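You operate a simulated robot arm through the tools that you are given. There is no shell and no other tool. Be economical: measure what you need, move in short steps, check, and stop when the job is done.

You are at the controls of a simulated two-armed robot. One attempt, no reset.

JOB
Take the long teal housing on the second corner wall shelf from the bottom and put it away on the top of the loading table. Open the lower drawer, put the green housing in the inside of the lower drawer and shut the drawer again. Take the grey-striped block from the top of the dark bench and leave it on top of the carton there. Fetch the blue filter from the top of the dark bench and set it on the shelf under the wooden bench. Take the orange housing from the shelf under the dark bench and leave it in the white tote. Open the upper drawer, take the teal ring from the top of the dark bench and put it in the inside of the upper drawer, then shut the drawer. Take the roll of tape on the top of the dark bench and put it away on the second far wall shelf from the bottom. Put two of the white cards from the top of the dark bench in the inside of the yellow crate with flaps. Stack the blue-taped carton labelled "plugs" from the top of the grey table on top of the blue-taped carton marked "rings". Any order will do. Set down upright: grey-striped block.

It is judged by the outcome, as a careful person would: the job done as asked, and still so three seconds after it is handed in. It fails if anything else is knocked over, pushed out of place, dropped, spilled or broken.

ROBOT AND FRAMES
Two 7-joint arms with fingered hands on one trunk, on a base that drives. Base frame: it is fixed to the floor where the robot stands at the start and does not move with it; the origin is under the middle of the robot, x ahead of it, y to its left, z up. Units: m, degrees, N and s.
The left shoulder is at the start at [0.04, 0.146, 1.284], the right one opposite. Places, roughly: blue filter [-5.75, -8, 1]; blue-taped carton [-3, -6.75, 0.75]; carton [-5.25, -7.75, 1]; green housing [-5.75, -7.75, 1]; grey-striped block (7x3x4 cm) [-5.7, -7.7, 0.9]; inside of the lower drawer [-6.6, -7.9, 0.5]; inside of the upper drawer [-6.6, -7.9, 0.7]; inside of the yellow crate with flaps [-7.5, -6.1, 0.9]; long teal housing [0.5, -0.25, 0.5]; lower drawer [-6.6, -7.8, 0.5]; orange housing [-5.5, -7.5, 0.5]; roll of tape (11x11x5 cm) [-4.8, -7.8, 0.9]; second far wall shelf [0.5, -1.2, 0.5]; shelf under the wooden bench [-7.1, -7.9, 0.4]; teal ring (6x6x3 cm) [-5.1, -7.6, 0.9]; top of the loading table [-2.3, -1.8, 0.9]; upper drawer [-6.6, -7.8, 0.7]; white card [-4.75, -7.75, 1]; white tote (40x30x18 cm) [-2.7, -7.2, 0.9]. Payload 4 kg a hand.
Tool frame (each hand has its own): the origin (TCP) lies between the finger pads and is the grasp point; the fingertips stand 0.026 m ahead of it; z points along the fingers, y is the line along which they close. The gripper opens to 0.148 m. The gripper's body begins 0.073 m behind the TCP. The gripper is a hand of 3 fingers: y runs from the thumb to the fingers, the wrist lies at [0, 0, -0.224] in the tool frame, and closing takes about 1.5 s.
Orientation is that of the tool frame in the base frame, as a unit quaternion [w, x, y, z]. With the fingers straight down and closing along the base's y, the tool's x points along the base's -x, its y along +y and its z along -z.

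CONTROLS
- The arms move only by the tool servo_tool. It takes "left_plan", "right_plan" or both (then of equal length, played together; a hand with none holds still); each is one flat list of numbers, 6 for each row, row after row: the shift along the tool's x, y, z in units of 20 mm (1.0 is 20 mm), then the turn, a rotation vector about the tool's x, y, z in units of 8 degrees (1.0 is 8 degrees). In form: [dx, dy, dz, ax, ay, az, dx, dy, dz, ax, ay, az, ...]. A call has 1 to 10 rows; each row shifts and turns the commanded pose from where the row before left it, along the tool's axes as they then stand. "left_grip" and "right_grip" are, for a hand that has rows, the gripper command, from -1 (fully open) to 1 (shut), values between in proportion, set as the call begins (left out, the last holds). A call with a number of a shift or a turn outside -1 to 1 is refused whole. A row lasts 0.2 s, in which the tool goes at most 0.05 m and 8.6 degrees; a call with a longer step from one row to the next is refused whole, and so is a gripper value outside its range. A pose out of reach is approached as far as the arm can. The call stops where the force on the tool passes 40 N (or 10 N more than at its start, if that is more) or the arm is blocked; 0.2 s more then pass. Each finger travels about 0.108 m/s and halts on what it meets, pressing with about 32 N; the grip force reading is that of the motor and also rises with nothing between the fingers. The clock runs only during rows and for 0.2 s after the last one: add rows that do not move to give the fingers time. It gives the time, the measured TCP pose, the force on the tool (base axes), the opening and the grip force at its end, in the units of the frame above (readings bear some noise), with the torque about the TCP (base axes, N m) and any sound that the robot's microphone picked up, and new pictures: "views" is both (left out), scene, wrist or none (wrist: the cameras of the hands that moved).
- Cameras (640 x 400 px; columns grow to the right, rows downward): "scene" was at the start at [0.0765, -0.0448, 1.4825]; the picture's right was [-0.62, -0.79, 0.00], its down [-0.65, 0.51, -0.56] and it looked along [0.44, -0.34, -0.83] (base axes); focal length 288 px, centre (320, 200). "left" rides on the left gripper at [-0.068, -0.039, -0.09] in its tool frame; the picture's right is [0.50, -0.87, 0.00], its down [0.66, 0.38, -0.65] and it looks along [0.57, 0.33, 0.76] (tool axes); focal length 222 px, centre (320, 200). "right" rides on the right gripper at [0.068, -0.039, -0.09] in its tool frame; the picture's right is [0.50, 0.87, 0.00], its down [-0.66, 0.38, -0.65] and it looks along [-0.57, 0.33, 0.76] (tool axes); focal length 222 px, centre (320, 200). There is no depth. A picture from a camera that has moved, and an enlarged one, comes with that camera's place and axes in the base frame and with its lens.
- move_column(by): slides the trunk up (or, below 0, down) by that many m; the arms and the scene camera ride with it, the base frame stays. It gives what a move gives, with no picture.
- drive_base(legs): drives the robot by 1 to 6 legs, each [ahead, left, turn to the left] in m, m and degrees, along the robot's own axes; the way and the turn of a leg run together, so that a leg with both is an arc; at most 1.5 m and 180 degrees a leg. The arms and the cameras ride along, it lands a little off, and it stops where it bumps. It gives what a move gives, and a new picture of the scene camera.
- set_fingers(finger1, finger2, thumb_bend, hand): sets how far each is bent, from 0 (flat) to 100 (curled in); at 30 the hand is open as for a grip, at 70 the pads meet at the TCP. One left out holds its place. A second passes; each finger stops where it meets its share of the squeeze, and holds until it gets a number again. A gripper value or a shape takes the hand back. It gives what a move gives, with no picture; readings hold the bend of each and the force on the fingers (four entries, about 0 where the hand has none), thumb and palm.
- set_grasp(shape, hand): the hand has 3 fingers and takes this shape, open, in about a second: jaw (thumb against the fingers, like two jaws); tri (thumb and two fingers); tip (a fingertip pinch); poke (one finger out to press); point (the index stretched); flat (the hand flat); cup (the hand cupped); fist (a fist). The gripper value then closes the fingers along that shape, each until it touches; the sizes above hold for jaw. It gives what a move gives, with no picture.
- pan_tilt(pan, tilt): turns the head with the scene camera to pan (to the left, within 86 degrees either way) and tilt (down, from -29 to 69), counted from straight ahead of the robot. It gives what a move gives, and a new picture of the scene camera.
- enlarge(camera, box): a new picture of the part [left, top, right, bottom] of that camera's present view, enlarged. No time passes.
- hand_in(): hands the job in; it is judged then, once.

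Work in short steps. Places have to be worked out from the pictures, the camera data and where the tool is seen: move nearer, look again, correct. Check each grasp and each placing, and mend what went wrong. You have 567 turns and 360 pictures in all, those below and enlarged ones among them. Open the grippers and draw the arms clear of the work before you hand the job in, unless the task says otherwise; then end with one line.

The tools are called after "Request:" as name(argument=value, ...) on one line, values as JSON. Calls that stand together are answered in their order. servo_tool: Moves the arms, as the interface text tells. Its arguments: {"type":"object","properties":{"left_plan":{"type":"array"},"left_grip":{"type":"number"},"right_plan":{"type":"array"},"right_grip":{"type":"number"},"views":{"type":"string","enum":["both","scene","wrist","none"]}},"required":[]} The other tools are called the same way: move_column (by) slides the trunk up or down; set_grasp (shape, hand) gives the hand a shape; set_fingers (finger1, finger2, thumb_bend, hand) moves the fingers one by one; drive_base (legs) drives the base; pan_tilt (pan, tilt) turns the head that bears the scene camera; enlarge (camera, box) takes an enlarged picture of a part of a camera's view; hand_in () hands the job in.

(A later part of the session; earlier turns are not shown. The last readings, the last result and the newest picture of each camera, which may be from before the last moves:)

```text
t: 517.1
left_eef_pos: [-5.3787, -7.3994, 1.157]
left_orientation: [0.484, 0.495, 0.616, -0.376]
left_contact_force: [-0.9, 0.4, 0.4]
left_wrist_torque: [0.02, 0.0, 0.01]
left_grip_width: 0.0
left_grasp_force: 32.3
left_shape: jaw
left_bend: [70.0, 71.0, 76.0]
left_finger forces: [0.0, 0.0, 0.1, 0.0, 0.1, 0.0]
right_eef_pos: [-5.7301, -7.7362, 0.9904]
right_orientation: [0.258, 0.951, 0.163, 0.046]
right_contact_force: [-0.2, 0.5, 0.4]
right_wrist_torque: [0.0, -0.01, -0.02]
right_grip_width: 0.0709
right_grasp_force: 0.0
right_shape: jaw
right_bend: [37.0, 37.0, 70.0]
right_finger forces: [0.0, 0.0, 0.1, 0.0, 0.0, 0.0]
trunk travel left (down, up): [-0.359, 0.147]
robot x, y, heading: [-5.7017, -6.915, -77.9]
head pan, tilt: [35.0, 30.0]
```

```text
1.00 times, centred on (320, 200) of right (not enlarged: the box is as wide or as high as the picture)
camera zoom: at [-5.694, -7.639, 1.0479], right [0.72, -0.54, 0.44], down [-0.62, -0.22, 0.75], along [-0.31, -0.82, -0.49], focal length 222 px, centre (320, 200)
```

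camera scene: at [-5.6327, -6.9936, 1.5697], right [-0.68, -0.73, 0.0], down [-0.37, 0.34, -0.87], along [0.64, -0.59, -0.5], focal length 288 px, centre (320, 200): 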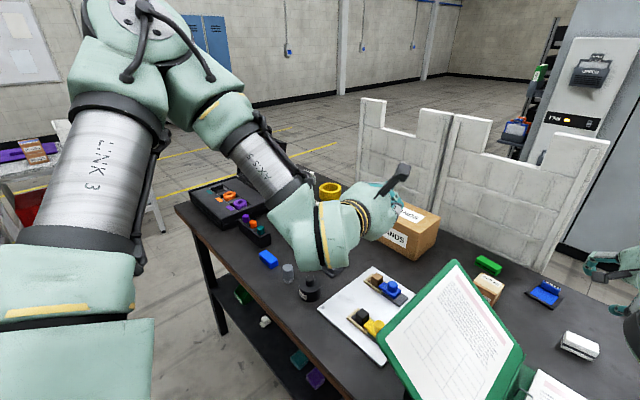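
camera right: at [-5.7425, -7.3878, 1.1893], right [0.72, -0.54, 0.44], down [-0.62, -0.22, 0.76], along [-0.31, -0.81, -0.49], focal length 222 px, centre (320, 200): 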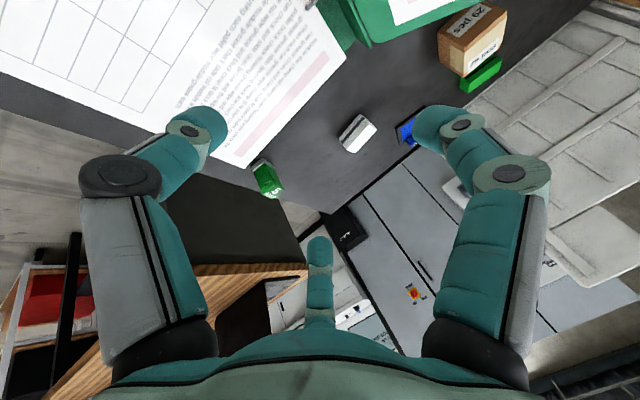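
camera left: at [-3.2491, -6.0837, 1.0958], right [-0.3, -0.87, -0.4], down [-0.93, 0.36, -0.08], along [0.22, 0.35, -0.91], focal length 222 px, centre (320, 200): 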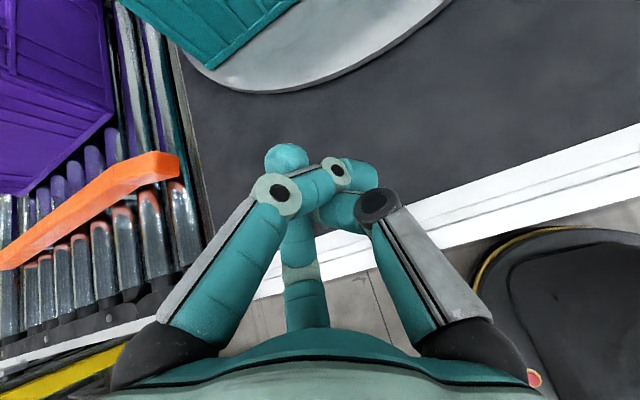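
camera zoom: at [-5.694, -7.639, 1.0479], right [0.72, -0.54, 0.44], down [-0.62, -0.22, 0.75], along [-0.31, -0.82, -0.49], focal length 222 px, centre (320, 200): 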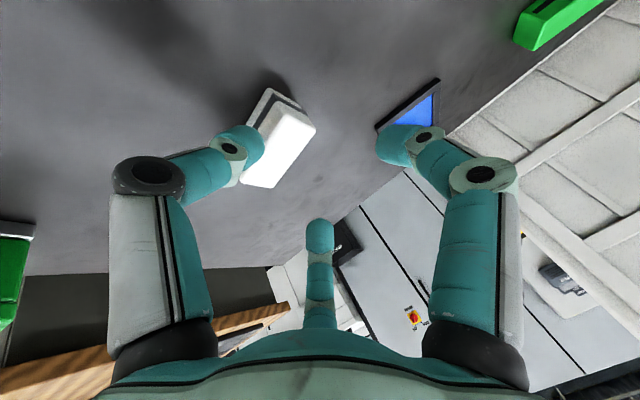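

Aligned with the block (TCP over its centre). I lower 3.3 cm, close partially, lower a touch more and close.

Request:
move_column(by=-0.032)

Request:
servo_tool(right_plan=[0, 0, 0, 0, 0, 0, 0, 0, 0, 0, 0, 0, 0, 0, 0, 0, 0, 0], right_grip=0.25, views="wrist")

```text
t: 517.9
left_eef_pos: [-5.3788, -7.3991, 1.1256]
left_orientation: [0.484, 0.495, 0.615, -0.377]
left_contact_force: [0.3, 0.1, 0.5]
left_wrist_torque: [0.01, 0.03, 0.01]
left_grip_width: 0.0
left_grasp_force: 31.6
left_shape: jaw
left_bend: [70.0, 71.0, 76.0]
left_finger forces: [0.0, 0.1, 0.0, 0.0, 0.1, 0.0]
right_eef_pos: [-5.7311, -7.7358, 0.9599]
right_orientation: [0.258, 0.951, 0.162, 0.046]
right_contact_force: [-0.4, 0.0, 0.4]
right_wrist_torque: [-0.01, 0.02, -0.01]
right_grip_width: 0.0707
right_grasp_force: 0.1
right_shape: jaw
right_bend: [37.0, 37.0, 70.0]
right_finger forces: [0.0, 0.1, 0.0, 0.0, 0.1, 0.1]
trunk travel left (down, up): [-0.327, 0.179]
robot x, y, heading: [-5.703, -6.9165, -78.0]
head pan, tilt: [35.0, 30.0]
```

```text
t: 518.7
left_eef_pos: [-5.3788, -7.3985, 1.1251]
left_orientation: [0.484, 0.495, 0.616, -0.377]
left_contact_force: [0.1, 0.2, -0.3]
left_wrist_torque: [-0.01, 0.01, 0.0]
left_grip_width: 0.0
left_grasp_force: 32.3
left_shape: jaw
left_bend: [70.0, 71.0, 76.0]
left_finger forces: [0.1, 0.0, 0.0, 0.1, 0.0, 0.0]
right_eef_pos: [-5.7292, -7.7358, 0.9583]
right_orientation: [0.257, 0.952, 0.163, 0.045]
right_contact_force: [0.6, 0.9, -0.2]
right_wrist_torque: [0.02, 0.01, 0.0]
right_grip_width: 0.0561
right_grasp_force: 0.0
right_shape: jaw
right_bend: [77.0, 77.0, 70.0]
right_finger forces: [0.0, 0.0, 0.0, 0.0, 0.0, 0.0]
trunk travel left (down, up): [-0.327, 0.179]
robot x, y, heading: [-5.7019, -6.9161, -77.7]
head pan, tilt: [35.0, 30.0]
camera right: at [-5.694, -7.6391, 1.0157], right [0.72, -0.54, 0.44], down [-0.62, -0.22, 0.75], along [-0.31, -0.81, -0.49], focal length 222 px, centre (320, 200)
```

right: 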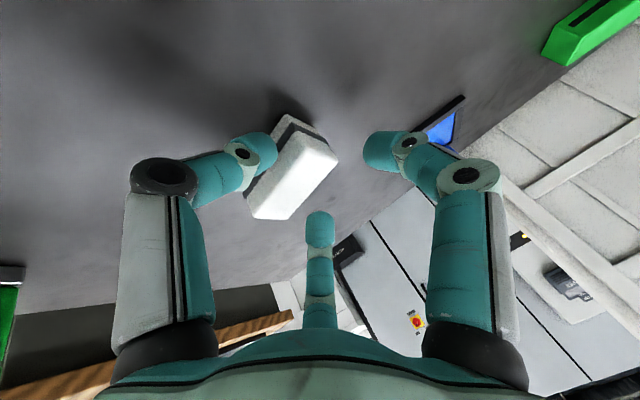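

The block lies between thumb and fingers. Lower 7 mm and close fully.

Request:
move_column(by=-0.008)

Request:
servo_tool(right_plan=[0, 0, 0, 0, 0, 0, 0, 0, 0, 0, 0, 0, 0, 0, 0, 0, 0, 0, 0, 0, 0, 0, 0, 0, 0, 0, 0, 0, 0, 0], right_grip=1, views="wrist")

```text
t: 519.3
left_eef_pos: [-5.3792, -7.3986, 1.1177]
left_orientation: [0.484, 0.495, 0.616, -0.376]
left_contact_force: [-0.4, 0.5, 0.5]
left_wrist_torque: [-0.01, -0.02, 0.0]
left_grip_width: 0.0001
left_grasp_force: 32.2
left_shape: jaw
left_bend: [70.0, 71.0, 76.0]
left_finger forces: [0.0, 0.0, 0.0, 0.0, 0.0, 0.0]
right_eef_pos: [-5.7307, -7.7358, 0.9501]
right_orientation: [0.258, 0.951, 0.163, 0.045]
right_contact_force: [0.5, 0.9, -0.2]
right_wrist_torque: [0.0, -0.02, 0.01]
right_grip_width: 0.0559
right_grasp_force: 0.1
right_shape: jaw
right_bend: [77.0, 77.0, 70.0]
right_finger forces: [0.1, 0.1, 0.1, 0.1, 0.0, 0.0]
trunk travel left (down, up): [-0.319, 0.187]
robot x, y, heading: [-5.7043, -6.9152, -77.8]
head pan, tilt: [35.0, 30.0]
```

```text
t: 520.5
left_eef_pos: [-5.3781, -7.3984, 1.1175]
left_orientation: [0.483, 0.496, 0.615, -0.377]
left_contact_force: [-0.5, -0.6, 0.9]
left_wrist_torque: [-0.02, -0.01, 0.03]
left_grip_width: 0.0
left_grasp_force: 31.9
left_shape: jaw
left_bend: [70.0, 71.0, 76.0]
left_finger forces: [0.0, 0.0, 0.0, 0.0, 0.0, 0.0]
right_eef_pos: [-5.7295, -7.7353, 0.9516]
right_orientation: [0.258, 0.951, 0.164, 0.046]
right_contact_force: [1.4, -0.1, 4.8]
right_wrist_torque: [0.05, 0.04, 0.04]
right_grip_width: 0.0254
right_grasp_force: 31.8
right_shape: jaw
right_bend: [75.0, 76.0, 70.0]
right_finger forces: [28.0, 27.1, 0.1, 0.1, 26.5, 0.0]
trunk travel left (down, up): [-0.319, 0.187]
robot x, y, heading: [-5.7012, -6.915, -78.0]
head pan, tilt: [35.0, 30.0]
camera right: at [-5.6936, -7.6385, 1.0087], right [0.72, -0.54, 0.44], down [-0.62, -0.21, 0.76], along [-0.31, -0.82, -0.49], focal length 222 px, centre (320, 200)
```

right: 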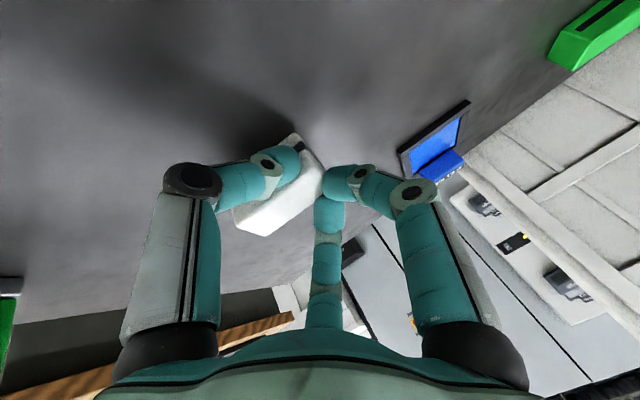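

Gripped evenly. Lift and check.

Request:
move_column(by=0.187)

Request:
enlarge(camera="right", box=[160, 80, 480, 280])

```text
t: 522.5
left_eef_pos: [-5.3778, -7.3994, 1.3051]
left_orientation: [0.484, 0.495, 0.616, -0.376]
left_contact_force: [-0.7, 0.9, 0.4]
left_wrist_torque: [0.0, 0.0, -0.01]
left_grip_width: 0.0003
left_grasp_force: 31.9
left_shape: jaw
left_bend: [70.0, 71.0, 76.0]
left_finger forces: [0.1, 0.0, 0.0, 0.1, 0.0, 0.0]
right_eef_pos: [-5.7308, -7.7362, 1.1369]
right_orientation: [0.257, 0.951, 0.163, 0.045]
right_contact_force: [-0.1, 0.3, -1.2]
right_wrist_torque: [0.02, -0.01, -0.04]
right_grip_width: 0.024
right_grasp_force: 32.2
right_shape: jaw
right_bend: [74.0, 75.0, 70.0]
right_finger forces: [23.6, 26.1, 0.0, 0.1, 26.3, 0.0]
trunk travel left (down, up): [-0.506, 0.0]
robot x, y, heading: [-5.7028, -6.9133, -77.9]
head pan, tilt: [35.0, 30.0]
```

```text
2.00 times, centred on (320, 180) of right
camera zoom: at [-5.6939, -7.6392, 1.1945], right [0.72, -0.54, 0.44], down [-0.62, -0.22, 0.75], along [-0.31, -0.81, -0.49], focal length 444 px, centre (320, 240)
```

zoom: 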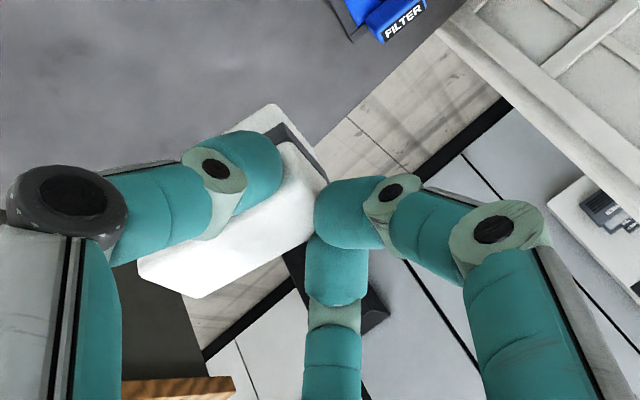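

I check the block's attitude with the head camera.

Request:
pan_tilt(pan=-8, tilt=32)

Request:
enlarge(camera="scene", box=[230, 80, 430, 205])

```text
t: 523.6
left_eef_pos: [-5.3784, -7.3996, 1.3048]
left_orientation: [0.484, 0.495, 0.615, -0.377]
left_contact_force: [0.3, 0.2, 0.2]
left_wrist_torque: [0.0, 0.0, 0.01]
left_grip_width: 0.0
left_grasp_force: 32.0
left_shape: jaw
left_bend: [70.0, 71.0, 76.0]
left_finger forces: [0.1, 0.0, 0.0, 0.1, 0.1, 0.0]
right_eef_pos: [-5.7303, -7.7371, 1.1371]
right_orientation: [0.258, 0.951, 0.163, 0.045]
right_contact_force: [-0.1, 0.5, -0.1]
right_wrist_torque: [0.02, 0.0, -0.01]
right_grip_width: 0.0243
right_grasp_force: 32.1
right_shape: jaw
right_bend: [74.0, 75.0, 70.0]
right_finger forces: [23.7, 26.1, 0.0, 0.0, 26.2, 0.1]
trunk travel left (down, up): [-0.506, 0.0]
robot x, y, heading: [-5.7011, -6.9193, -77.7]
head pan, tilt: [-8.0, 32.0]
camera scene: at [-5.6917, -7.0269, 1.5679], right [-1.0, -0.07, 0.0], down [-0.04, 0.53, -0.85], along [0.06, -0.85, -0.53], focal length 288 px, centre (320, 200)
```

scene: 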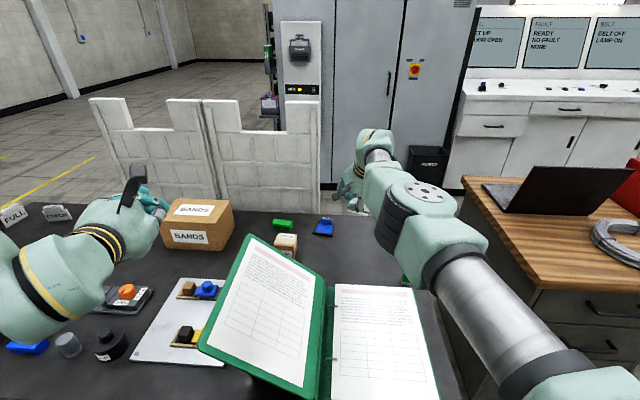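

```text
3.20 times, centred on (330, 142) of scene
camera zoom: at [-5.6917, -7.0269, 1.5679], right [-1.0, -0.07, 0.0], down [-0.04, 0.53, -0.85], along [0.06, -0.85, -0.53], focal length 920 px, centre (288, 384)
```

zoom: 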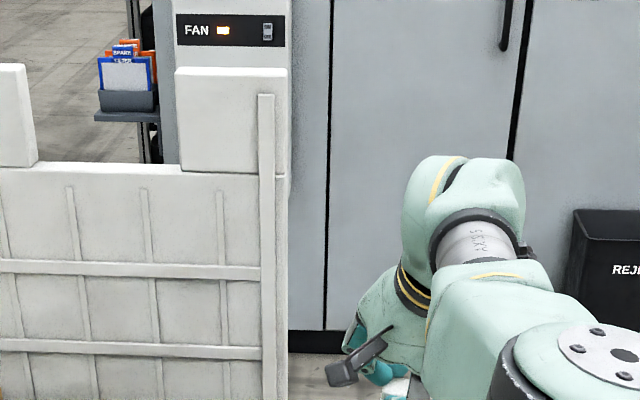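

I zoom on the BANDS carton to get its top edge precisely.

Request:
enlarge(camera="scene", box=[140, 180, 300, 280])

```text
4.00 times, centred on (220, 230) of scene
camera zoom: at [-5.6917, -7.0269, 1.5679], right [-1.0, -0.07, 0.0], down [-0.04, 0.53, -0.85], along [0.06, -0.85, -0.53], focal length 1150 px, centre (720, 80)
```

zoom: 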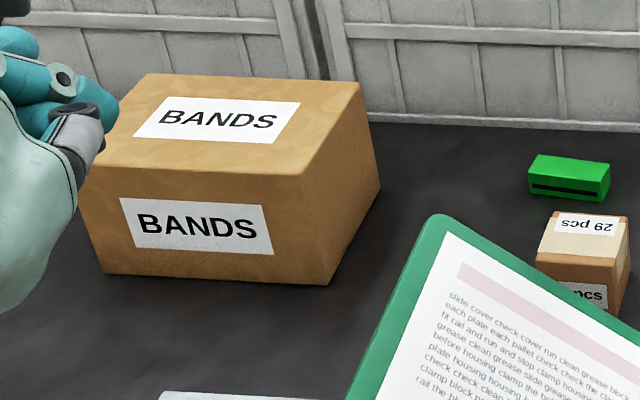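

Carton top: x −5.305…−5.107, y −7.734…−7.874, z≈1.018. Target TCP (−5.20, −7.765). I drive over.

Request:
drive_base(legs=[[0.11, 0.514, 0]])

Request:
enlarge(camera="right", box=[0, 0, 640, 400])

```text
t: 526.7
left_eef_pos: [-4.867, -7.4084, 1.305]
left_orientation: [0.481, 0.5, 0.612, -0.38]
left_contact_force: [0.4, -0.1, 0.7]
left_wrist_torque: [0.01, -0.02, 0.02]
left_grip_width: 0.0
left_grasp_force: 32.1
left_shape: jaw
left_bend: [70.0, 71.0, 76.0]
left_finger forces: [0.1, 0.1, 0.0, 0.1, 0.1, 0.1]
right_eef_pos: [-5.2241, -7.7401, 1.1364]
right_orientation: [0.257, 0.953, 0.156, 0.043]
right_contact_force: [0.3, 0.7, -0.7]
right_wrist_torque: [0.03, -0.08, 0.01]
right_grip_width: 0.0242
right_grasp_force: 32.3
right_shape: jaw
right_bend: [74.0, 75.0, 70.0]
right_finger forces: [23.7, 26.1, 0.0, 0.0, 26.2, 0.0]
trunk travel left (down, up): [-0.506, 0.0]
robot x, y, heading: [-5.1859, -6.9217, -78.6]
head pan, tilt: [-8.0, 32.0]
camera scene: at [-5.1757, -7.0317, 1.5679], right [-1.0, -0.06, 0.0], down [-0.03, 0.53, -0.85], along [0.05, -0.85, -0.53], focal length 288 px, centre (320, 200)
```

scene: 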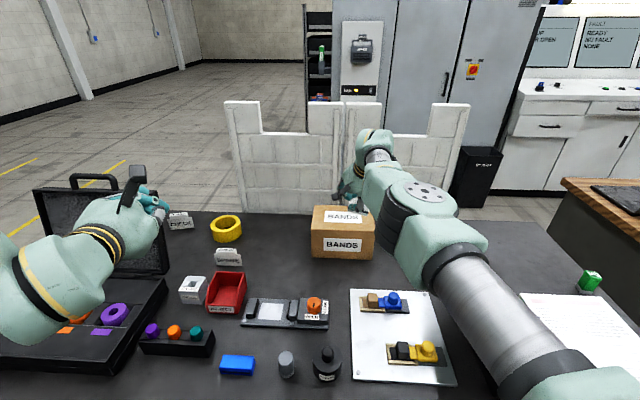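

```text
1.00 times, centred on (320, 200) of right (not enlarged: the box is as wide or as high as the picture)
camera zoom: at [-5.1868, -7.6439, 1.1945], right [0.71, -0.55, 0.44], down [-0.62, -0.21, 0.75], along [-0.32, -0.81, -0.49], focal length 222 px, centre (320, 200)
```

zoom: 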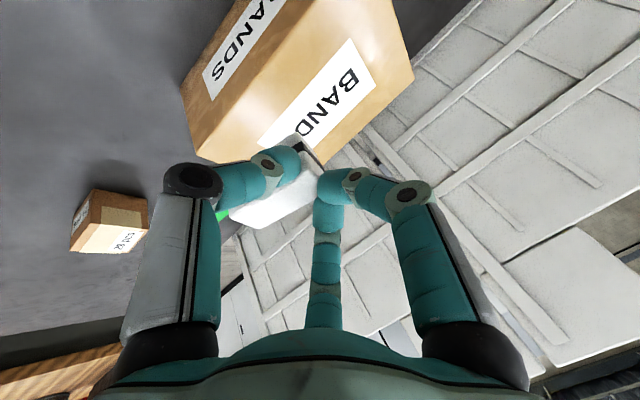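

I nudge forward with arm and base, then lower toward the carton top.

Request:
servo_tool(right_plan=[0, 0.8, 0.46, 0, 0, 0, 0, 0, 0, 0, 0, 0], views="none")

Request:
drive_base(legs=[[0.027, 0.016, 0]])

Request:
move_column(by=-0.05)

Request:
enlarge(camera="right", box=[0, 0, 640, 400])

```text
t: 527.3
left_eef_pos: [-4.8668, -7.4087, 1.3052]
left_orientation: [0.481, 0.5, 0.612, -0.38]
left_contact_force: [0.0, 0.2, -1.3]
left_wrist_torque: [0.03, 0.01, 0.0]
left_grip_width: 0.0
left_grasp_force: 32.1
left_shape: jaw
left_bend: [70.0, 71.0, 76.0]
left_finger forces: [0.1, 0.0, 0.1, 0.0, 0.0, 0.0]
right_eef_pos: [-5.224, -7.7399, 1.1364]
right_orientation: [0.258, 0.953, 0.156, 0.044]
right_contact_force: [0.1, -0.7, -0.3]
right_wrist_torque: [0.01, -0.03, 0.01]
right_grip_width: 0.0241
right_grasp_force: 32.6
right_shape: jaw
right_bend: [74.0, 75.0, 70.0]
right_finger forces: [23.8, 26.0, 0.0, 0.0, 26.1, 0.0]
right hand out of reach, approached as far as the arm can: row 1
trunk travel left (down, up): [-0.506, 0.0]
robot x, y, heading: [-5.1838, -6.922, -78.4]
head pan, tilt: [-8.0, 32.0]
```

```text
t: 528.1
left_eef_pos: [-4.852, -7.4252, 1.3091]
left_orientation: [0.483, 0.5, 0.609, -0.381]
left_contact_force: [-1.1, 0.3, 0.4]
left_wrist_torque: [-0.01, -0.03, 0.05]
left_grip_width: 0.0002
left_grasp_force: 32.1
left_shape: jaw
left_bend: [70.0, 71.0, 76.0]
left_finger forces: [0.0, 0.0, 0.0, 0.0, 0.0, 0.0]
right_eef_pos: [-5.2084, -7.7567, 1.1419]
right_orientation: [0.261, 0.952, 0.155, 0.045]
right_contact_force: [-0.4, 0.6, -0.1]
right_wrist_torque: [-0.02, -0.05, 0.0]
right_grip_width: 0.0242
right_grasp_force: 32.0
right_shape: jaw
right_bend: [74.0, 75.0, 70.0]
right_finger forces: [23.6, 26.4, 0.1, 0.1, 26.3, 0.0]
trunk travel left (down, up): [-0.506, 0.0]
robot x, y, heading: [-5.1623, -6.9482, -78.4]
head pan, tilt: [-8.0, 32.0]
camera scene: at [-5.1602, -7.0461, 1.5686], right [-1.0, -0.06, 0.0], down [-0.03, 0.52, -0.85], along [0.05, -0.85, -0.53], focal length 288 px, centre (320, 200)
```

scene: 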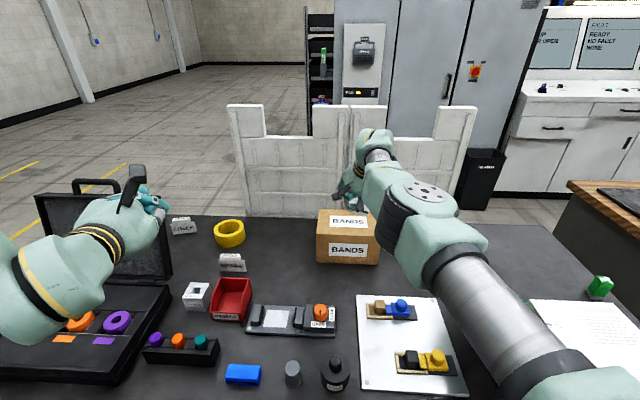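

```text
t: 529.0
left_eef_pos: [-4.8448, -7.4315, 1.2551]
left_orientation: [0.48, 0.5, 0.613, -0.38]
left_contact_force: [-0.5, 0.4, -1.2]
left_wrist_torque: [-0.01, 0.04, 0.0]
left_grip_width: 0.0
left_grasp_force: 31.9
left_shape: jaw
left_bend: [70.0, 71.0, 76.0]
left_finger forces: [0.0, 0.1, 0.1, 0.0, 0.1, 0.1]
right_eef_pos: [-5.202, -7.7636, 1.0873]
right_orientation: [0.258, 0.952, 0.156, 0.042]
right_contact_force: [0.4, 0.8, -0.5]
right_wrist_torque: [0.0, -0.03, 0.0]
right_grip_width: 0.0241
right_grasp_force: 31.6
right_shape: jaw
right_bend: [74.0, 75.0, 70.0]
right_finger forces: [23.7, 26.3, 0.1, 0.0, 26.2, 0.0]
trunk travel left (down, up): [-0.456, 0.05]
robot x, y, heading: [-5.1633, -6.944, -78.8]
head pan, tilt: [-8.0, 32.0]
```

```text
1.00 times, centred on (320, 200) of right (not enlarged: the box is as wide or as high as the picture)
camera zoom: at [-5.1643, -7.6677, 1.1448], right [0.71, -0.55, 0.44], down [-0.62, -0.21, 0.76], along [-0.33, -0.81, -0.49], focal length 222 px, centre (320, 200)
```

zoom: 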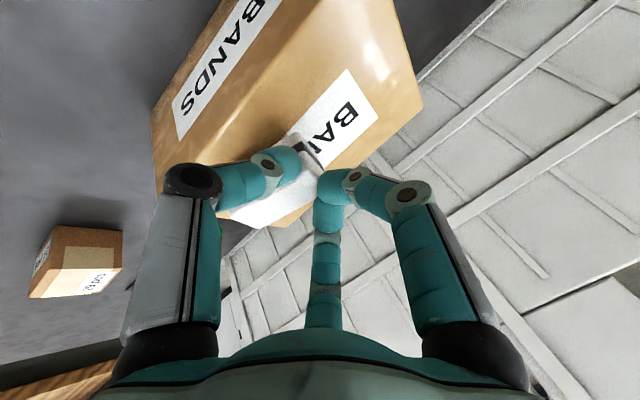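

Over the carton top. Lower in small steps until contact.

Request:
move_column(by=-0.014)

Request:
move_column(by=-0.008)

```text
t: 529.6
left_eef_pos: [-4.8442, -7.4298, 1.2405]
left_orientation: [0.48, 0.5, 0.611, -0.381]
left_contact_force: [0.8, 0.1, -0.2]
left_wrist_torque: [-0.02, 0.02, -0.01]
left_grip_width: 0.0
left_grasp_force: 32.5
left_shape: jaw
left_bend: [70.0, 71.0, 76.0]
left_finger forces: [0.0, 0.0, 0.0, 0.0, 0.0, 0.0]
right_eef_pos: [-5.2029, -7.763, 1.0734]
right_orientation: [0.258, 0.953, 0.156, 0.042]
right_contact_force: [1.5, 0.9, 0.9]
right_wrist_torque: [0.06, 0.05, -0.02]
right_grip_width: 0.0235
right_grasp_force: 32.6
right_shape: jaw
right_bend: [74.0, 75.0, 70.0]
right_finger forces: [22.0, 28.3, 0.0, 0.0, 27.4, 0.0]
trunk travel left (down, up): [-0.442, 0.064]
robot x, y, heading: [-5.1619, -6.9434, -78.6]
head pan, tilt: [-8.0, 32.0]
```

```text
t: 530.2
left_eef_pos: [-4.8447, -7.4294, 1.2343]
left_orientation: [0.482, 0.499, 0.612, -0.38]
left_contact_force: [-0.3, -0.3, -0.5]
left_wrist_torque: [-0.01, 0.02, -0.02]
left_grip_width: 0.0001
left_grasp_force: 32.1
left_shape: jaw
left_bend: [70.0, 71.0, 76.0]
left_finger forces: [0.0, 0.0, 0.1, 0.0, 0.0, 0.1]
right_eef_pos: [-5.2034, -7.7604, 1.0705]
right_orientation: [0.261, 0.952, 0.155, 0.042]
right_contact_force: [-0.6, -0.2, 17.5]
right_wrist_torque: [0.05, 0.12, -0.01]
right_grip_width: 0.0235
right_grasp_force: 32.1
right_shape: jaw
right_bend: [74.0, 75.0, 70.0]
right_finger forces: [37.5, 31.1, 0.0, 0.1, 29.4, 0.1]
trunk travel left (down, up): [-0.434, 0.072]
robot x, y, heading: [-5.1668, -6.9447, -78.6]
head pan, tilt: [-8.0, 32.0]
```

Contact at nearly the expected height, so it is near upright. I open gently in two steps.

Request:
servo_tool(right_plan=[0, 0, 0, 0, 0, 0, 0, 0, 0, 0, 0, 0, 0, 0, 0, 0, 0, 0], right_grip=0.55, views="wrist")

Request:
servo_tool(right_plan=[0, 0, 0, 0, 0, 0, 0, 0, 0, 0, 0, 0, 0, 0, 0, 0, 0, 0], right_grip=0.1, views="wrist")

```text
t: 531.0
left_eef_pos: [-4.8443, -7.4293, 1.2338]
left_orientation: [0.481, 0.5, 0.611, -0.382]
left_contact_force: [-0.3, -1.4, 0.2]
left_wrist_torque: [0.02, 0.0, 0.02]
left_grip_width: 0.0
left_grasp_force: 31.9
left_shape: jaw
left_bend: [70.0, 71.0, 76.0]
left_finger forces: [0.1, 0.0, 0.0, 0.1, 0.0, 0.0]
right_eef_pos: [-5.2029, -7.7609, 1.0668]
right_orientation: [0.259, 0.952, 0.156, 0.042]
right_contact_force: [1.9, 0.6, 11.1]
right_wrist_torque: [-0.31, 0.02, 0.07]
right_grip_width: 0.0339
right_grasp_force: 0.2
right_shape: jaw
right_bend: [76.0, 77.0, 70.0]
right_finger forces: [0.0, 10.7, 0.0, 0.0, 0.0, 0.0]
trunk travel left (down, up): [-0.434, 0.072]
robot x, y, heading: [-5.1662, -6.9442, -78.7]
head pan, tilt: [-8.0, 32.0]
camera right: at [-5.1643, -7.6648, 1.1244], right [0.71, -0.55, 0.44], down [-0.62, -0.21, 0.75], along [-0.32, -0.81, -0.49], focal length 222 px, centre (320, 200)
```

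right: 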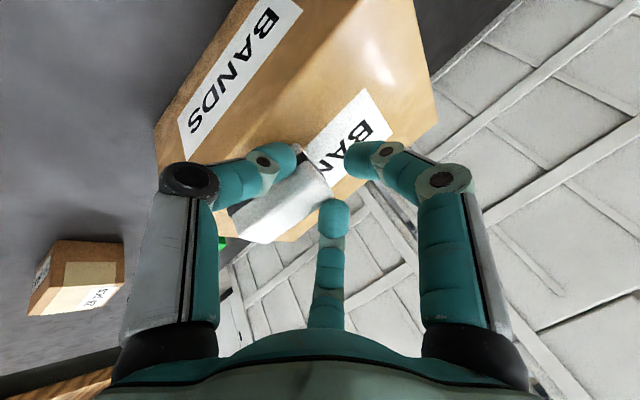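

```text
t: 531.8
left_eef_pos: [-4.8457, -7.4301, 1.2339]
left_orientation: [0.48, 0.5, 0.612, -0.381]
left_contact_force: [-0.6, -0.6, -0.1]
left_wrist_torque: [0.01, 0.04, 0.02]
left_grip_width: 0.0002
left_grasp_force: 31.9
left_shape: jaw
left_bend: [70.0, 71.0, 76.0]
left_finger forces: [0.1, 0.1, 0.0, 0.0, 0.1, 0.0]
right_eef_pos: [-5.2037, -7.7619, 1.0651]
right_orientation: [0.258, 0.953, 0.155, 0.043]
right_contact_force: [0.3, -0.8, 1.0]
right_wrist_torque: [0.01, 0.02, 0.03]
right_grip_width: 0.0663
right_grasp_force: 0.1
right_shape: jaw
right_bend: [39.0, 39.0, 70.0]
right_finger forces: [0.1, 0.2, 0.0, 0.1, 0.0, 0.1]
trunk travel left (down, up): [-0.434, 0.072]
robot x, y, heading: [-5.162, -6.9441, -78.7]
head pan, tilt: [-8.0, 32.0]
camera right: at [-5.1654, -7.6665, 1.123], right [0.71, -0.55, 0.44], down [-0.62, -0.21, 0.75], along [-0.33, -0.81, -0.49], focal length 222 px, centre (320, 200)
```

right: 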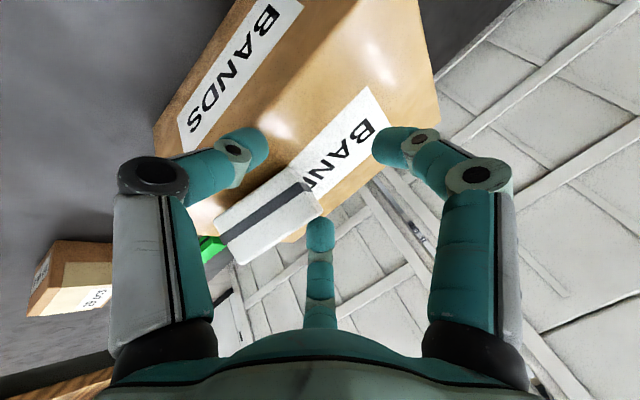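

I raise the hand and inspect the block on the carton with the head camera.

Request:
move_column(by=0.07)

Request:
drive_base(legs=[[-0.2, -0.15, 0]])

Request:
enlarge(camera="scene", box=[240, 130, 400, 250])

```text
t: 532.9
left_eef_pos: [-4.8454, -7.4305, 1.3034]
left_orientation: [0.481, 0.499, 0.612, -0.38]
left_contact_force: [-0.8, 0.2, -0.3]
left_wrist_torque: [0.02, 0.02, 0.01]
left_grip_width: 0.0001
left_grasp_force: 32.0
left_shape: jaw
left_bend: [70.0, 71.0, 76.0]
left_finger forces: [0.0, 0.0, 0.1, 0.0, 0.1, 0.0]
right_eef_pos: [-5.2027, -7.7625, 1.1359]
right_orientation: [0.257, 0.953, 0.156, 0.043]
right_contact_force: [-0.1, -0.6, -0.3]
right_wrist_torque: [-0.01, 0.0, -0.03]
right_grip_width: 0.0666
right_grasp_force: 0.0
right_shape: jaw
right_bend: [39.0, 39.0, 70.0]
right_finger forces: [0.0, 0.1, 0.0, 0.1, 0.0, 0.0]
trunk travel left (down, up): [-0.504, 0.002]
robot x, y, heading: [-5.1587, -6.942, -78.6]
head pan, tilt: [-8.0, 32.0]
```

```text
t: 534.7
left_eef_pos: [-5.0284, -7.2725, 1.3022]
left_orientation: [0.48, 0.5, 0.612, -0.381]
left_contact_force: [-0.2, -0.4, 0.4]
left_wrist_torque: [-0.01, -0.02, -0.03]
left_grip_width: 0.0
left_grasp_force: 31.8
left_shape: jaw
left_bend: [70.0, 71.0, 76.0]
left_finger forces: [0.0, 0.0, 0.0, 0.0, 0.1, 0.0]
right_eef_pos: [-5.3872, -7.6032, 1.1346]
right_orientation: [0.257, 0.953, 0.155, 0.042]
right_contact_force: [-0.7, 0.4, 0.8]
right_wrist_torque: [0.0, 0.0, -0.01]
right_grip_width: 0.0665
right_grasp_force: 0.0
right_shape: jaw
right_bend: [39.0, 39.0, 70.0]
right_finger forces: [0.0, 0.0, 0.0, 0.0, 0.1, 0.1]
trunk travel left (down, up): [-0.504, 0.002]
robot x, y, heading: [-5.3522, -6.7795, -78.7]
head pan, tilt: [-8.0, 32.0]
camera scene: at [-5.335, -6.8954, 1.5658], right [-1.0, -0.06, 0.0], down [-0.03, 0.53, -0.85], along [0.05, -0.85, -0.53], focal length 288 px, centre (320, 200)
```

scene: 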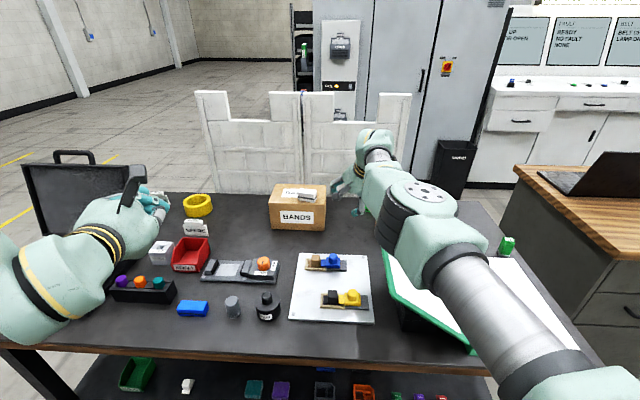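

```text
3.33 times, centred on (320, 190) of scene
camera zoom: at [-5.335, -6.8954, 1.5658], right [-1.0, -0.06, 0.0], down [-0.03, 0.53, -0.85], along [0.05, -0.85, -0.53], focal length 959 px, centre (320, 233)
```

zoom: 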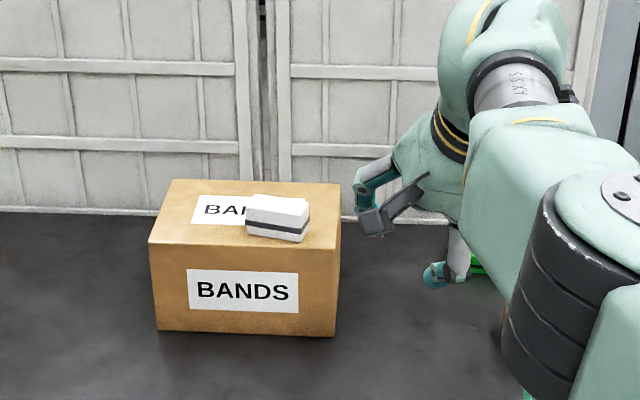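

The striped block stands upright on the carton. Next the blue filter: I plan to pinch its raised tab. I reduce the tilt to ~18° and roll the hand the other way (−103°) so it closes across the tab.

Request:
servo_tool(right_plan=[0, -0.95, -0.04, 0.625, 0, 0, 0, -0.95, -0.04, 0.625, 0, 0, 0, 0, 0, 0, 0, -0.99, 0, 0, 0, 0, 0, -0.99, 0, 0, 0, 0, 0, -0.99, 0, 0, 0, 0, 0, -0.99, 0, 0, 0, 0, 0, -0.99, 0, 0, 0, 0, 0, -0.99, 0, 0, 0, 0, 0, -0.99, 0, 0, 0, 0, 0, -0.99], right_grip=-0.2, views="none")

Request:
servo_tool(right_plan=[0, 0, 0, 0, 0, -0.99, 0, 0, 0, 0, 0, -0.99, 0, 0, 0, 0, 0, -0.99, 0, 0, 0, 0, 0, -0.99, 0, 0, 0, 0, 0, -0.99], views="none")

```text
t: 536.9
left_eef_pos: [-5.0316, -7.27, 1.3033]
left_orientation: [0.48, 0.501, 0.611, -0.381]
left_contact_force: [-0.6, -0.3, 0.0]
left_wrist_torque: [0.02, 0.0, -0.03]
left_grip_width: 0.0001
left_grasp_force: 31.8
left_shape: jaw
left_bend: [70.0, 71.0, 76.0]
left_finger forces: [0.0, 0.0, 0.0, 0.0, 0.0, 0.0]
right_eef_pos: [-5.4009, -7.568, 1.1187]
right_orientation: [0.164, 0.743, 0.646, -0.067]
right_contact_force: [0.2, 0.1, -0.3]
right_wrist_torque: [0.02, -0.01, 0.0]
right_grip_width: 0.0873
right_grasp_force: 0.1
right_shape: jaw
right_bend: [32.0, 32.0, 70.0]
right_finger forces: [0.0, 0.0, 0.0, 0.1, 0.5, 0.0]
trunk travel left (down, up): [-0.504, 0.002]
robot x, y, heading: [-5.345, -6.7842, -78.7]
head pan, tilt: [-8.0, 32.0]
```

```text
t: 538.1
left_eef_pos: [-5.0306, -7.2708, 1.304]
left_orientation: [0.481, 0.499, 0.612, -0.38]
left_contact_force: [-0.1, -0.6, 0.6]
left_wrist_torque: [-0.04, 0.0, 0.0]
left_grip_width: 0.0002
left_grasp_force: 32.0
left_shape: jaw
left_bend: [70.0, 71.0, 76.0]
left_finger forces: [0.0, 0.0, 0.1, 0.0, 0.0, 0.0]
right_eef_pos: [-5.4016, -7.5683, 1.119]
right_orientation: [0.13, 0.481, 0.859, -0.119]
right_contact_force: [-0.7, 0.1, -0.5]
right_wrist_torque: [0.0, -0.02, -0.03]
right_grip_width: 0.0883
right_grasp_force: 0.0
right_shape: jaw
right_bend: [32.0, 32.0, 70.0]
right_finger forces: [0.0, 0.0, 0.0, 0.1, 0.1, 0.1]
trunk travel left (down, up): [-0.504, 0.002]
robot x, y, heading: [-5.3478, -6.7808, -78.9]
head pan, tilt: [-8.0, 32.0]
```

That roll is comfortable. I tilt to 30° for reach and drive round to the NW corner of the bench.

Request:
servo_tool(right_plan=[-0.95, 0, -0.04, 0, -0.625, 0, -0.95, 0, -0.04, 0, -0.625, 0, 0, 0, 0, 0, 0, 0.6, 0, 0, 0, 0, 0, 0.6], right_grip=0, views="none")

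Request:
drive_base(legs=[[-0.339, -1.054, 0], [0, 0, 57], [0.206, -0.51, 0], [0.14, -0.1, 0]])

Request:
enlarge(camera="right", box=[0, 0, 640, 400])

```text
t: 539.1
left_eef_pos: [-5.0309, -7.2693, 1.3032]
left_orientation: [0.48, 0.501, 0.611, -0.382]
left_contact_force: [0.7, 0.0, -0.2]
left_wrist_torque: [-0.01, 0.0, -0.01]
left_grip_width: 0.0
left_grasp_force: 31.7
left_shape: jaw
left_bend: [70.0, 71.0, 76.0]
left_finger forces: [0.1, 0.1, 0.0, 0.0, 0.1, 0.1]
right_eef_pos: [-5.3814, -7.5975, 1.1335]
right_orientation: [0.218, 0.539, 0.801, -0.143]
right_contact_force: [0.3, -0.5, -0.6]
right_wrist_torque: [0.0, -0.01, 0.0]
right_grip_width: 0.0743
right_grasp_force: 0.1
right_shape: jaw
right_bend: [36.0, 36.0, 70.0]
right_finger forces: [0.1, 0.0, 0.0, 0.0, 0.1, 0.1]
trunk travel left (down, up): [-0.504, 0.002]
robot x, y, heading: [-5.3491, -6.7814, -78.8]
head pan, tilt: [-8.0, 32.0]
```

```text
t: 541.0
left_eef_pos: [-5.1668, -7.2536, 1.2994]
left_orientation: [0.48, 0.497, 0.616, -0.379]
left_contact_force: [0.6, 0.3, -0.3]
left_wrist_torque: [-0.02, -0.01, 0.01]
left_grip_width: 0.0001
left_grasp_force: 31.7
left_shape: jaw
left_bend: [70.0, 71.0, 76.0]
left_finger forces: [0.1, 0.1, 0.0, 0.1, 0.0, 0.1]
right_eef_pos: [-5.4985, -7.5803, 1.1419]
right_orientation: [0.231, 0.53, 0.805, -0.132]
right_contact_force: [11.1, -0.4, 9.5]
right_wrist_torque: [0.25, -0.68, -0.33]
right_grip_width: 0.0721
right_grasp_force: 0.1
right_shape: jaw
right_bend: [78.0, 36.0, 70.0]
right_finger forces: [15.3, 0.0, 0.1, 0.1, 0.0, 0.0]
trunk travel left (down, up): [-0.504, 0.002]
robot x, y, heading: [-5.495, -6.7639, -78.3]
head pan, tilt: [-8.0, 32.0]
stopped in leg 1: the force on the tool passed its limit at 49 N (the readings are from after the stop); the commanded pose is now the measured one
camera scene: at [-5.4762, -6.8787, 1.5657], right [-1.0, -0.07, 0.0], down [-0.04, 0.53, -0.85], along [0.05, -0.85, -0.53], focal length 288 px, centre (320, 200)
```

scene: 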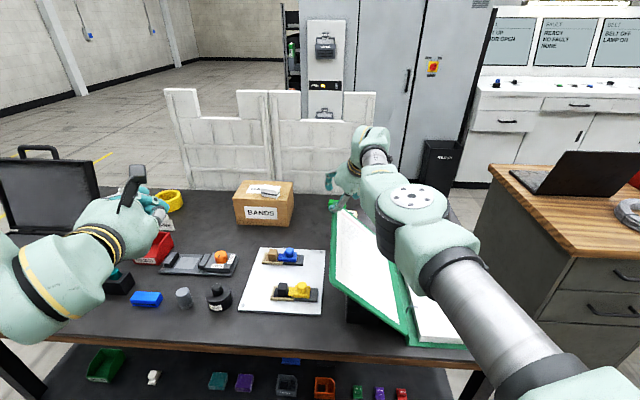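

```text
1.00 times, centred on (320, 200) of right (not enlarged: the box is as wide or as high as the picture)
camera zoom: at [-5.5775, -7.502, 1.1827], right [0.63, 0.75, -0.23], down [0.41, -0.07, 0.91], along [0.66, -0.66, -0.35], focal length 222 px, centre (320, 200)
```

zoom: 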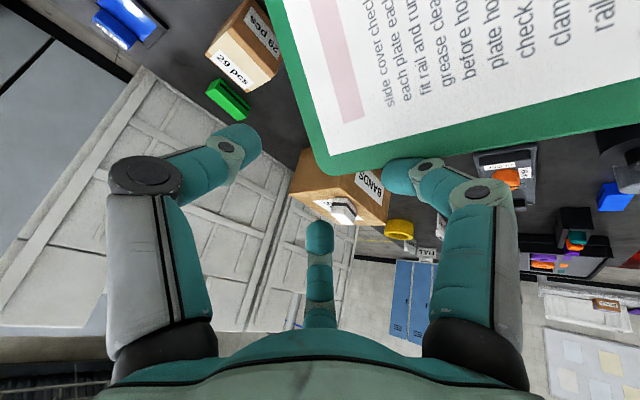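

The hand met the raised binder cover. I retreat the way I came, then go north before moving west, and check the binder.

Request:
drive_base(legs=[[0.015, 0.08, 0], [-0.35, 0, 0]])

Request:
enlarge(camera="scene", box=[220, 130, 480, 300])

```text
t: 543.9
left_eef_pos: [-5.166, -6.9153, 1.3007]
left_orientation: [0.478, 0.502, 0.612, -0.381]
left_contact_force: [0.4, -0.1, 0.4]
left_wrist_torque: [-0.02, 0.0, -0.02]
left_grip_width: 0.0
left_grasp_force: 31.6
left_shape: jaw
left_bend: [70.0, 71.0, 76.0]
left_finger forces: [0.1, 0.0, 0.0, 0.0, 0.1, 0.1]
right_eef_pos: [-5.502, -7.24, 1.1407]
right_orientation: [0.228, 0.536, 0.802, -0.133]
right_contact_force: [0.6, 0.2, -0.3]
right_wrist_torque: [0.01, 0.0, 0.01]
right_grip_width: 0.074
right_grasp_force: 0.0
right_shape: jaw
right_bend: [36.0, 36.0, 70.0]
right_finger forces: [0.1, 0.0, 0.0, 0.0, 0.0, 0.0]
trunk travel left (down, up): [-0.504, 0.002]
robot x, y, heading: [-5.4815, -6.4248, -79.3]
head pan, tilt: [-8.0, 32.0]
camera scene: at [-5.4705, -6.5375, 1.5658], right [-1.0, -0.05, 0.0], down [-0.03, 0.53, -0.85], along [0.04, -0.85, -0.53], focal length 288 px, centre (320, 200)
```

scene: 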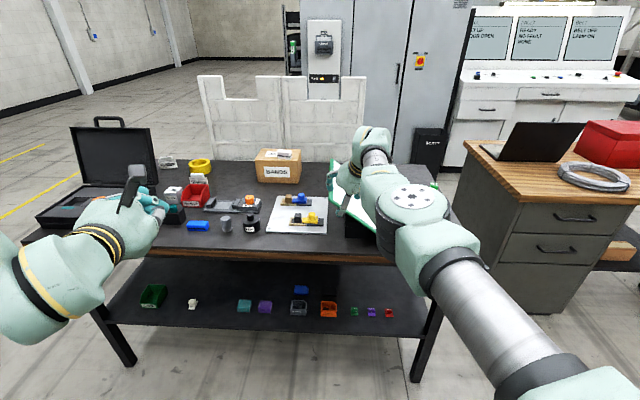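

```text
2.35 times, centred on (350, 215) of scene
camera zoom: at [-5.4705, -6.5375, 1.5658], right [-1.0, -0.05, 0.0], down [-0.03, 0.53, -0.85], along [0.04, -0.85, -0.53], focal length 677 px, centre (249, 165)
```

zoom: 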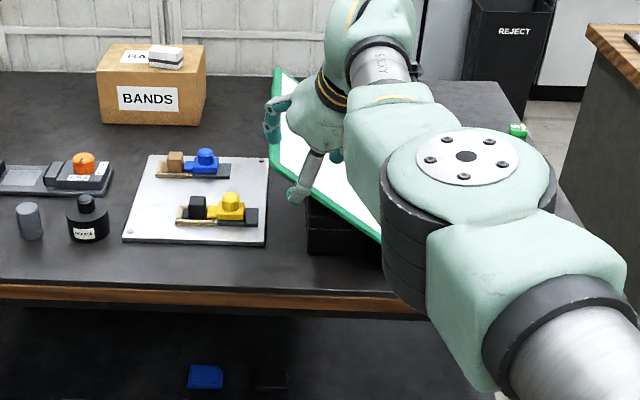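

The binder is where it was. I now go further north first, then west, turn, and come down on the west side.

Request:
drive_base(legs=[[-0.28, -0.953, 0], [0, 0, 57], [0.326, -0.807, 0], [0.14, -0.1, 0]])

Request:
enlarge(camera="right", box=[0, 0, 640, 400])

```text
t: 556.7
left_eef_pos: [-5.7988, -7.3276, 1.3038]
left_orientation: [0.603, 0.155, 0.774, -0.113]
left_contact_force: [0.3, 0.0, 0.3]
left_wrist_torque: [-0.02, -0.01, -0.02]
left_grip_width: 0.0
left_grasp_force: 31.8
left_shape: jaw
left_bend: [70.0, 71.0, 76.0]
left_finger forces: [0.0, 0.0, 0.0, 0.0, 0.0, 0.0]
right_eef_pos: [-5.7176, -7.7894, 1.144]
right_orientation: [0.268, 0.097, 0.958, -0.013]
right_contact_force: [0.3, -0.7, 0.7]
right_wrist_torque: [-0.04, 0.03, -0.02]
right_grip_width: 0.074
right_grasp_force: 0.0
right_shape: jaw
right_bend: [36.0, 36.0, 70.0]
right_finger forces: [0.0, 0.0, 0.1, 0.0, 0.1, 0.1]
trunk travel left (down, up): [-0.504, 0.002]
robot x, y, heading: [-6.3769, -7.3178, -22.8]
head pan, tilt: [-8.0, 32.0]
camera scene: at [-6.285, -7.3699, 1.5664], right [-0.51, -0.86, 0.0], down [-0.45, 0.27, -0.85], along [0.73, -0.44, -0.53], focal length 288 px, centre (320, 200)
```

scene: 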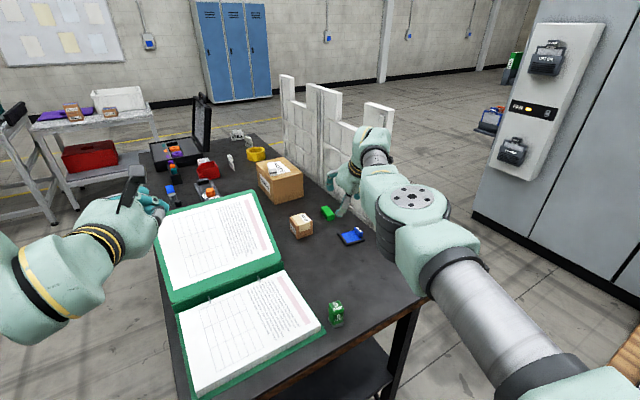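

```text
1.00 times, centred on (320, 200) of right (not enlarged: the box is as wide or as high as the picture)
camera zoom: at [-5.8294, -7.8094, 1.1849], right [-0.25, 0.94, -0.23], down [0.29, 0.3, 0.91], along [0.92, 0.16, -0.35], focal length 222 px, centre (320, 200)
```

zoom: 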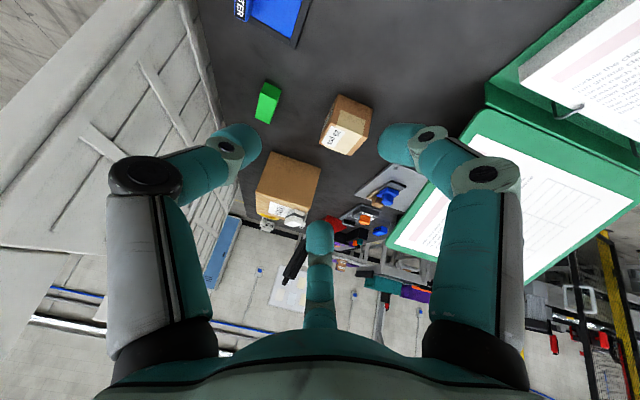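

The filter's tab is at (−5.648, −7.91), too far for a clean vertical grip. I'll first draw the filter ~15 cm west by its east edge with closed fingertips. I tilt 15° more and position east of it.

Request:
servo_tool(right_plan=[-0.95, 0, -0.04, 0, -0.625, 0, -0.95, 0, -0.04, 0, -0.625, 0, -0.95, 0, -0.04, 0, -0.625, 0, 0, 0, 0, 0, 0, 0, 0, 0, 0, 0, 0, 0], right_grip=1, views="none")

Request:
drive_base(legs=[[0.092, -0.062, 0]])

Request:
enlarge(camera="right", box=[0, 0, 640, 400])

```text
t: 557.9
left_eef_pos: [-5.7974, -7.3314, 1.3035]
left_orientation: [0.603, 0.156, 0.775, -0.112]
left_contact_force: [-0.2, -0.1, 0.9]
left_wrist_torque: [0.02, 0.0, 0.01]
left_grip_width: 0.0002
left_grasp_force: 31.8
left_shape: jaw
left_bend: [70.0, 71.0, 76.0]
left_finger forces: [0.0, 0.0, 0.1, 0.0, 0.0, 0.1]
right_eef_pos: [-5.6716, -7.7998, 1.1774]
right_orientation: [0.389, 0.095, 0.916, -0.025]
right_contact_force: [0.5, -0.6, 0.3]
right_wrist_torque: [0.01, -0.03, 0.03]
right_grip_width: 0.0001
right_grasp_force: 31.9
right_shape: jaw
right_bend: [70.0, 70.0, 70.0]
right_finger forces: [0.1, 0.0, 0.0, 0.0, 0.0, 0.0]
trunk travel left (down, up): [-0.504, 0.002]
robot x, y, heading: [-6.3823, -7.3183, -23.2]
head pan, tilt: [-8.0, 32.0]
```

```text
t: 559.1
left_eef_pos: [-5.7377, -7.4156, 1.3048]
left_orientation: [0.604, 0.152, 0.774, -0.111]
left_contact_force: [-0.7, 0.2, -0.6]
left_wrist_torque: [0.02, 0.02, -0.03]
left_grip_width: 0.0
left_grasp_force: 31.9
left_shape: jaw
left_bend: [70.0, 71.0, 76.0]
left_finger forces: [0.0, 0.0, 0.0, 0.0, 0.0, 0.0]
right_eef_pos: [-5.6099, -7.8878, 1.1807]
right_orientation: [0.39, 0.091, 0.916, -0.024]
right_contact_force: [1.1, 0.2, 0.3]
right_wrist_torque: [-0.03, 0.01, -0.05]
right_grip_width: 0.0
right_grasp_force: 32.1
right_shape: jaw
right_bend: [70.0, 70.0, 70.0]
right_finger forces: [0.1, 0.0, 0.0, 0.1, 0.0, 0.1]
trunk travel left (down, up): [-0.504, 0.002]
robot x, y, heading: [-6.3188, -7.408, -22.8]
head pan, tilt: [-8.0, 32.0]
camera scene: at [-6.2242, -7.4614, 1.5665], right [-0.51, -0.86, 0.0], down [-0.45, 0.27, -0.85], along [0.73, -0.43, -0.53], focal length 288 px, centre (320, 200)
```

scene: 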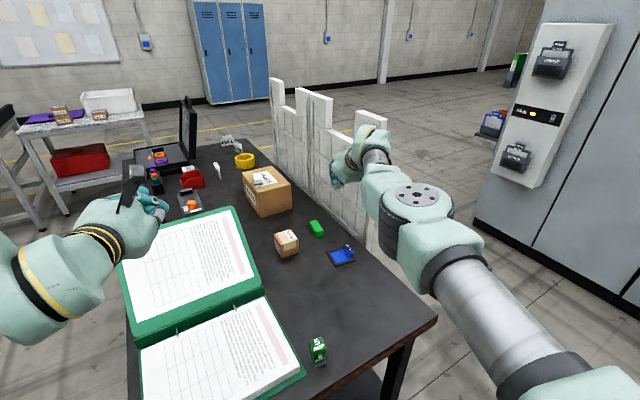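

```text
1.00 times, centred on (320, 200) of right (not enlarged: the box is as wide or as high as the picture)
camera zoom: at [-5.7275, -7.9052, 1.1928], right [-0.18, 0.92, -0.34], down [0.05, 0.35, 0.94], along [0.98, 0.15, -0.11], focal length 222 px, centre (320, 200)
```

zoom: 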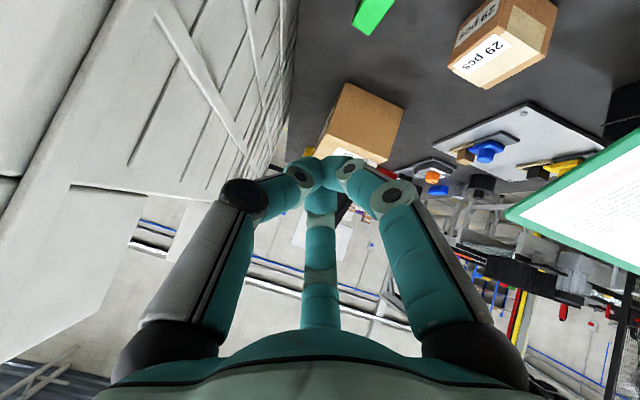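

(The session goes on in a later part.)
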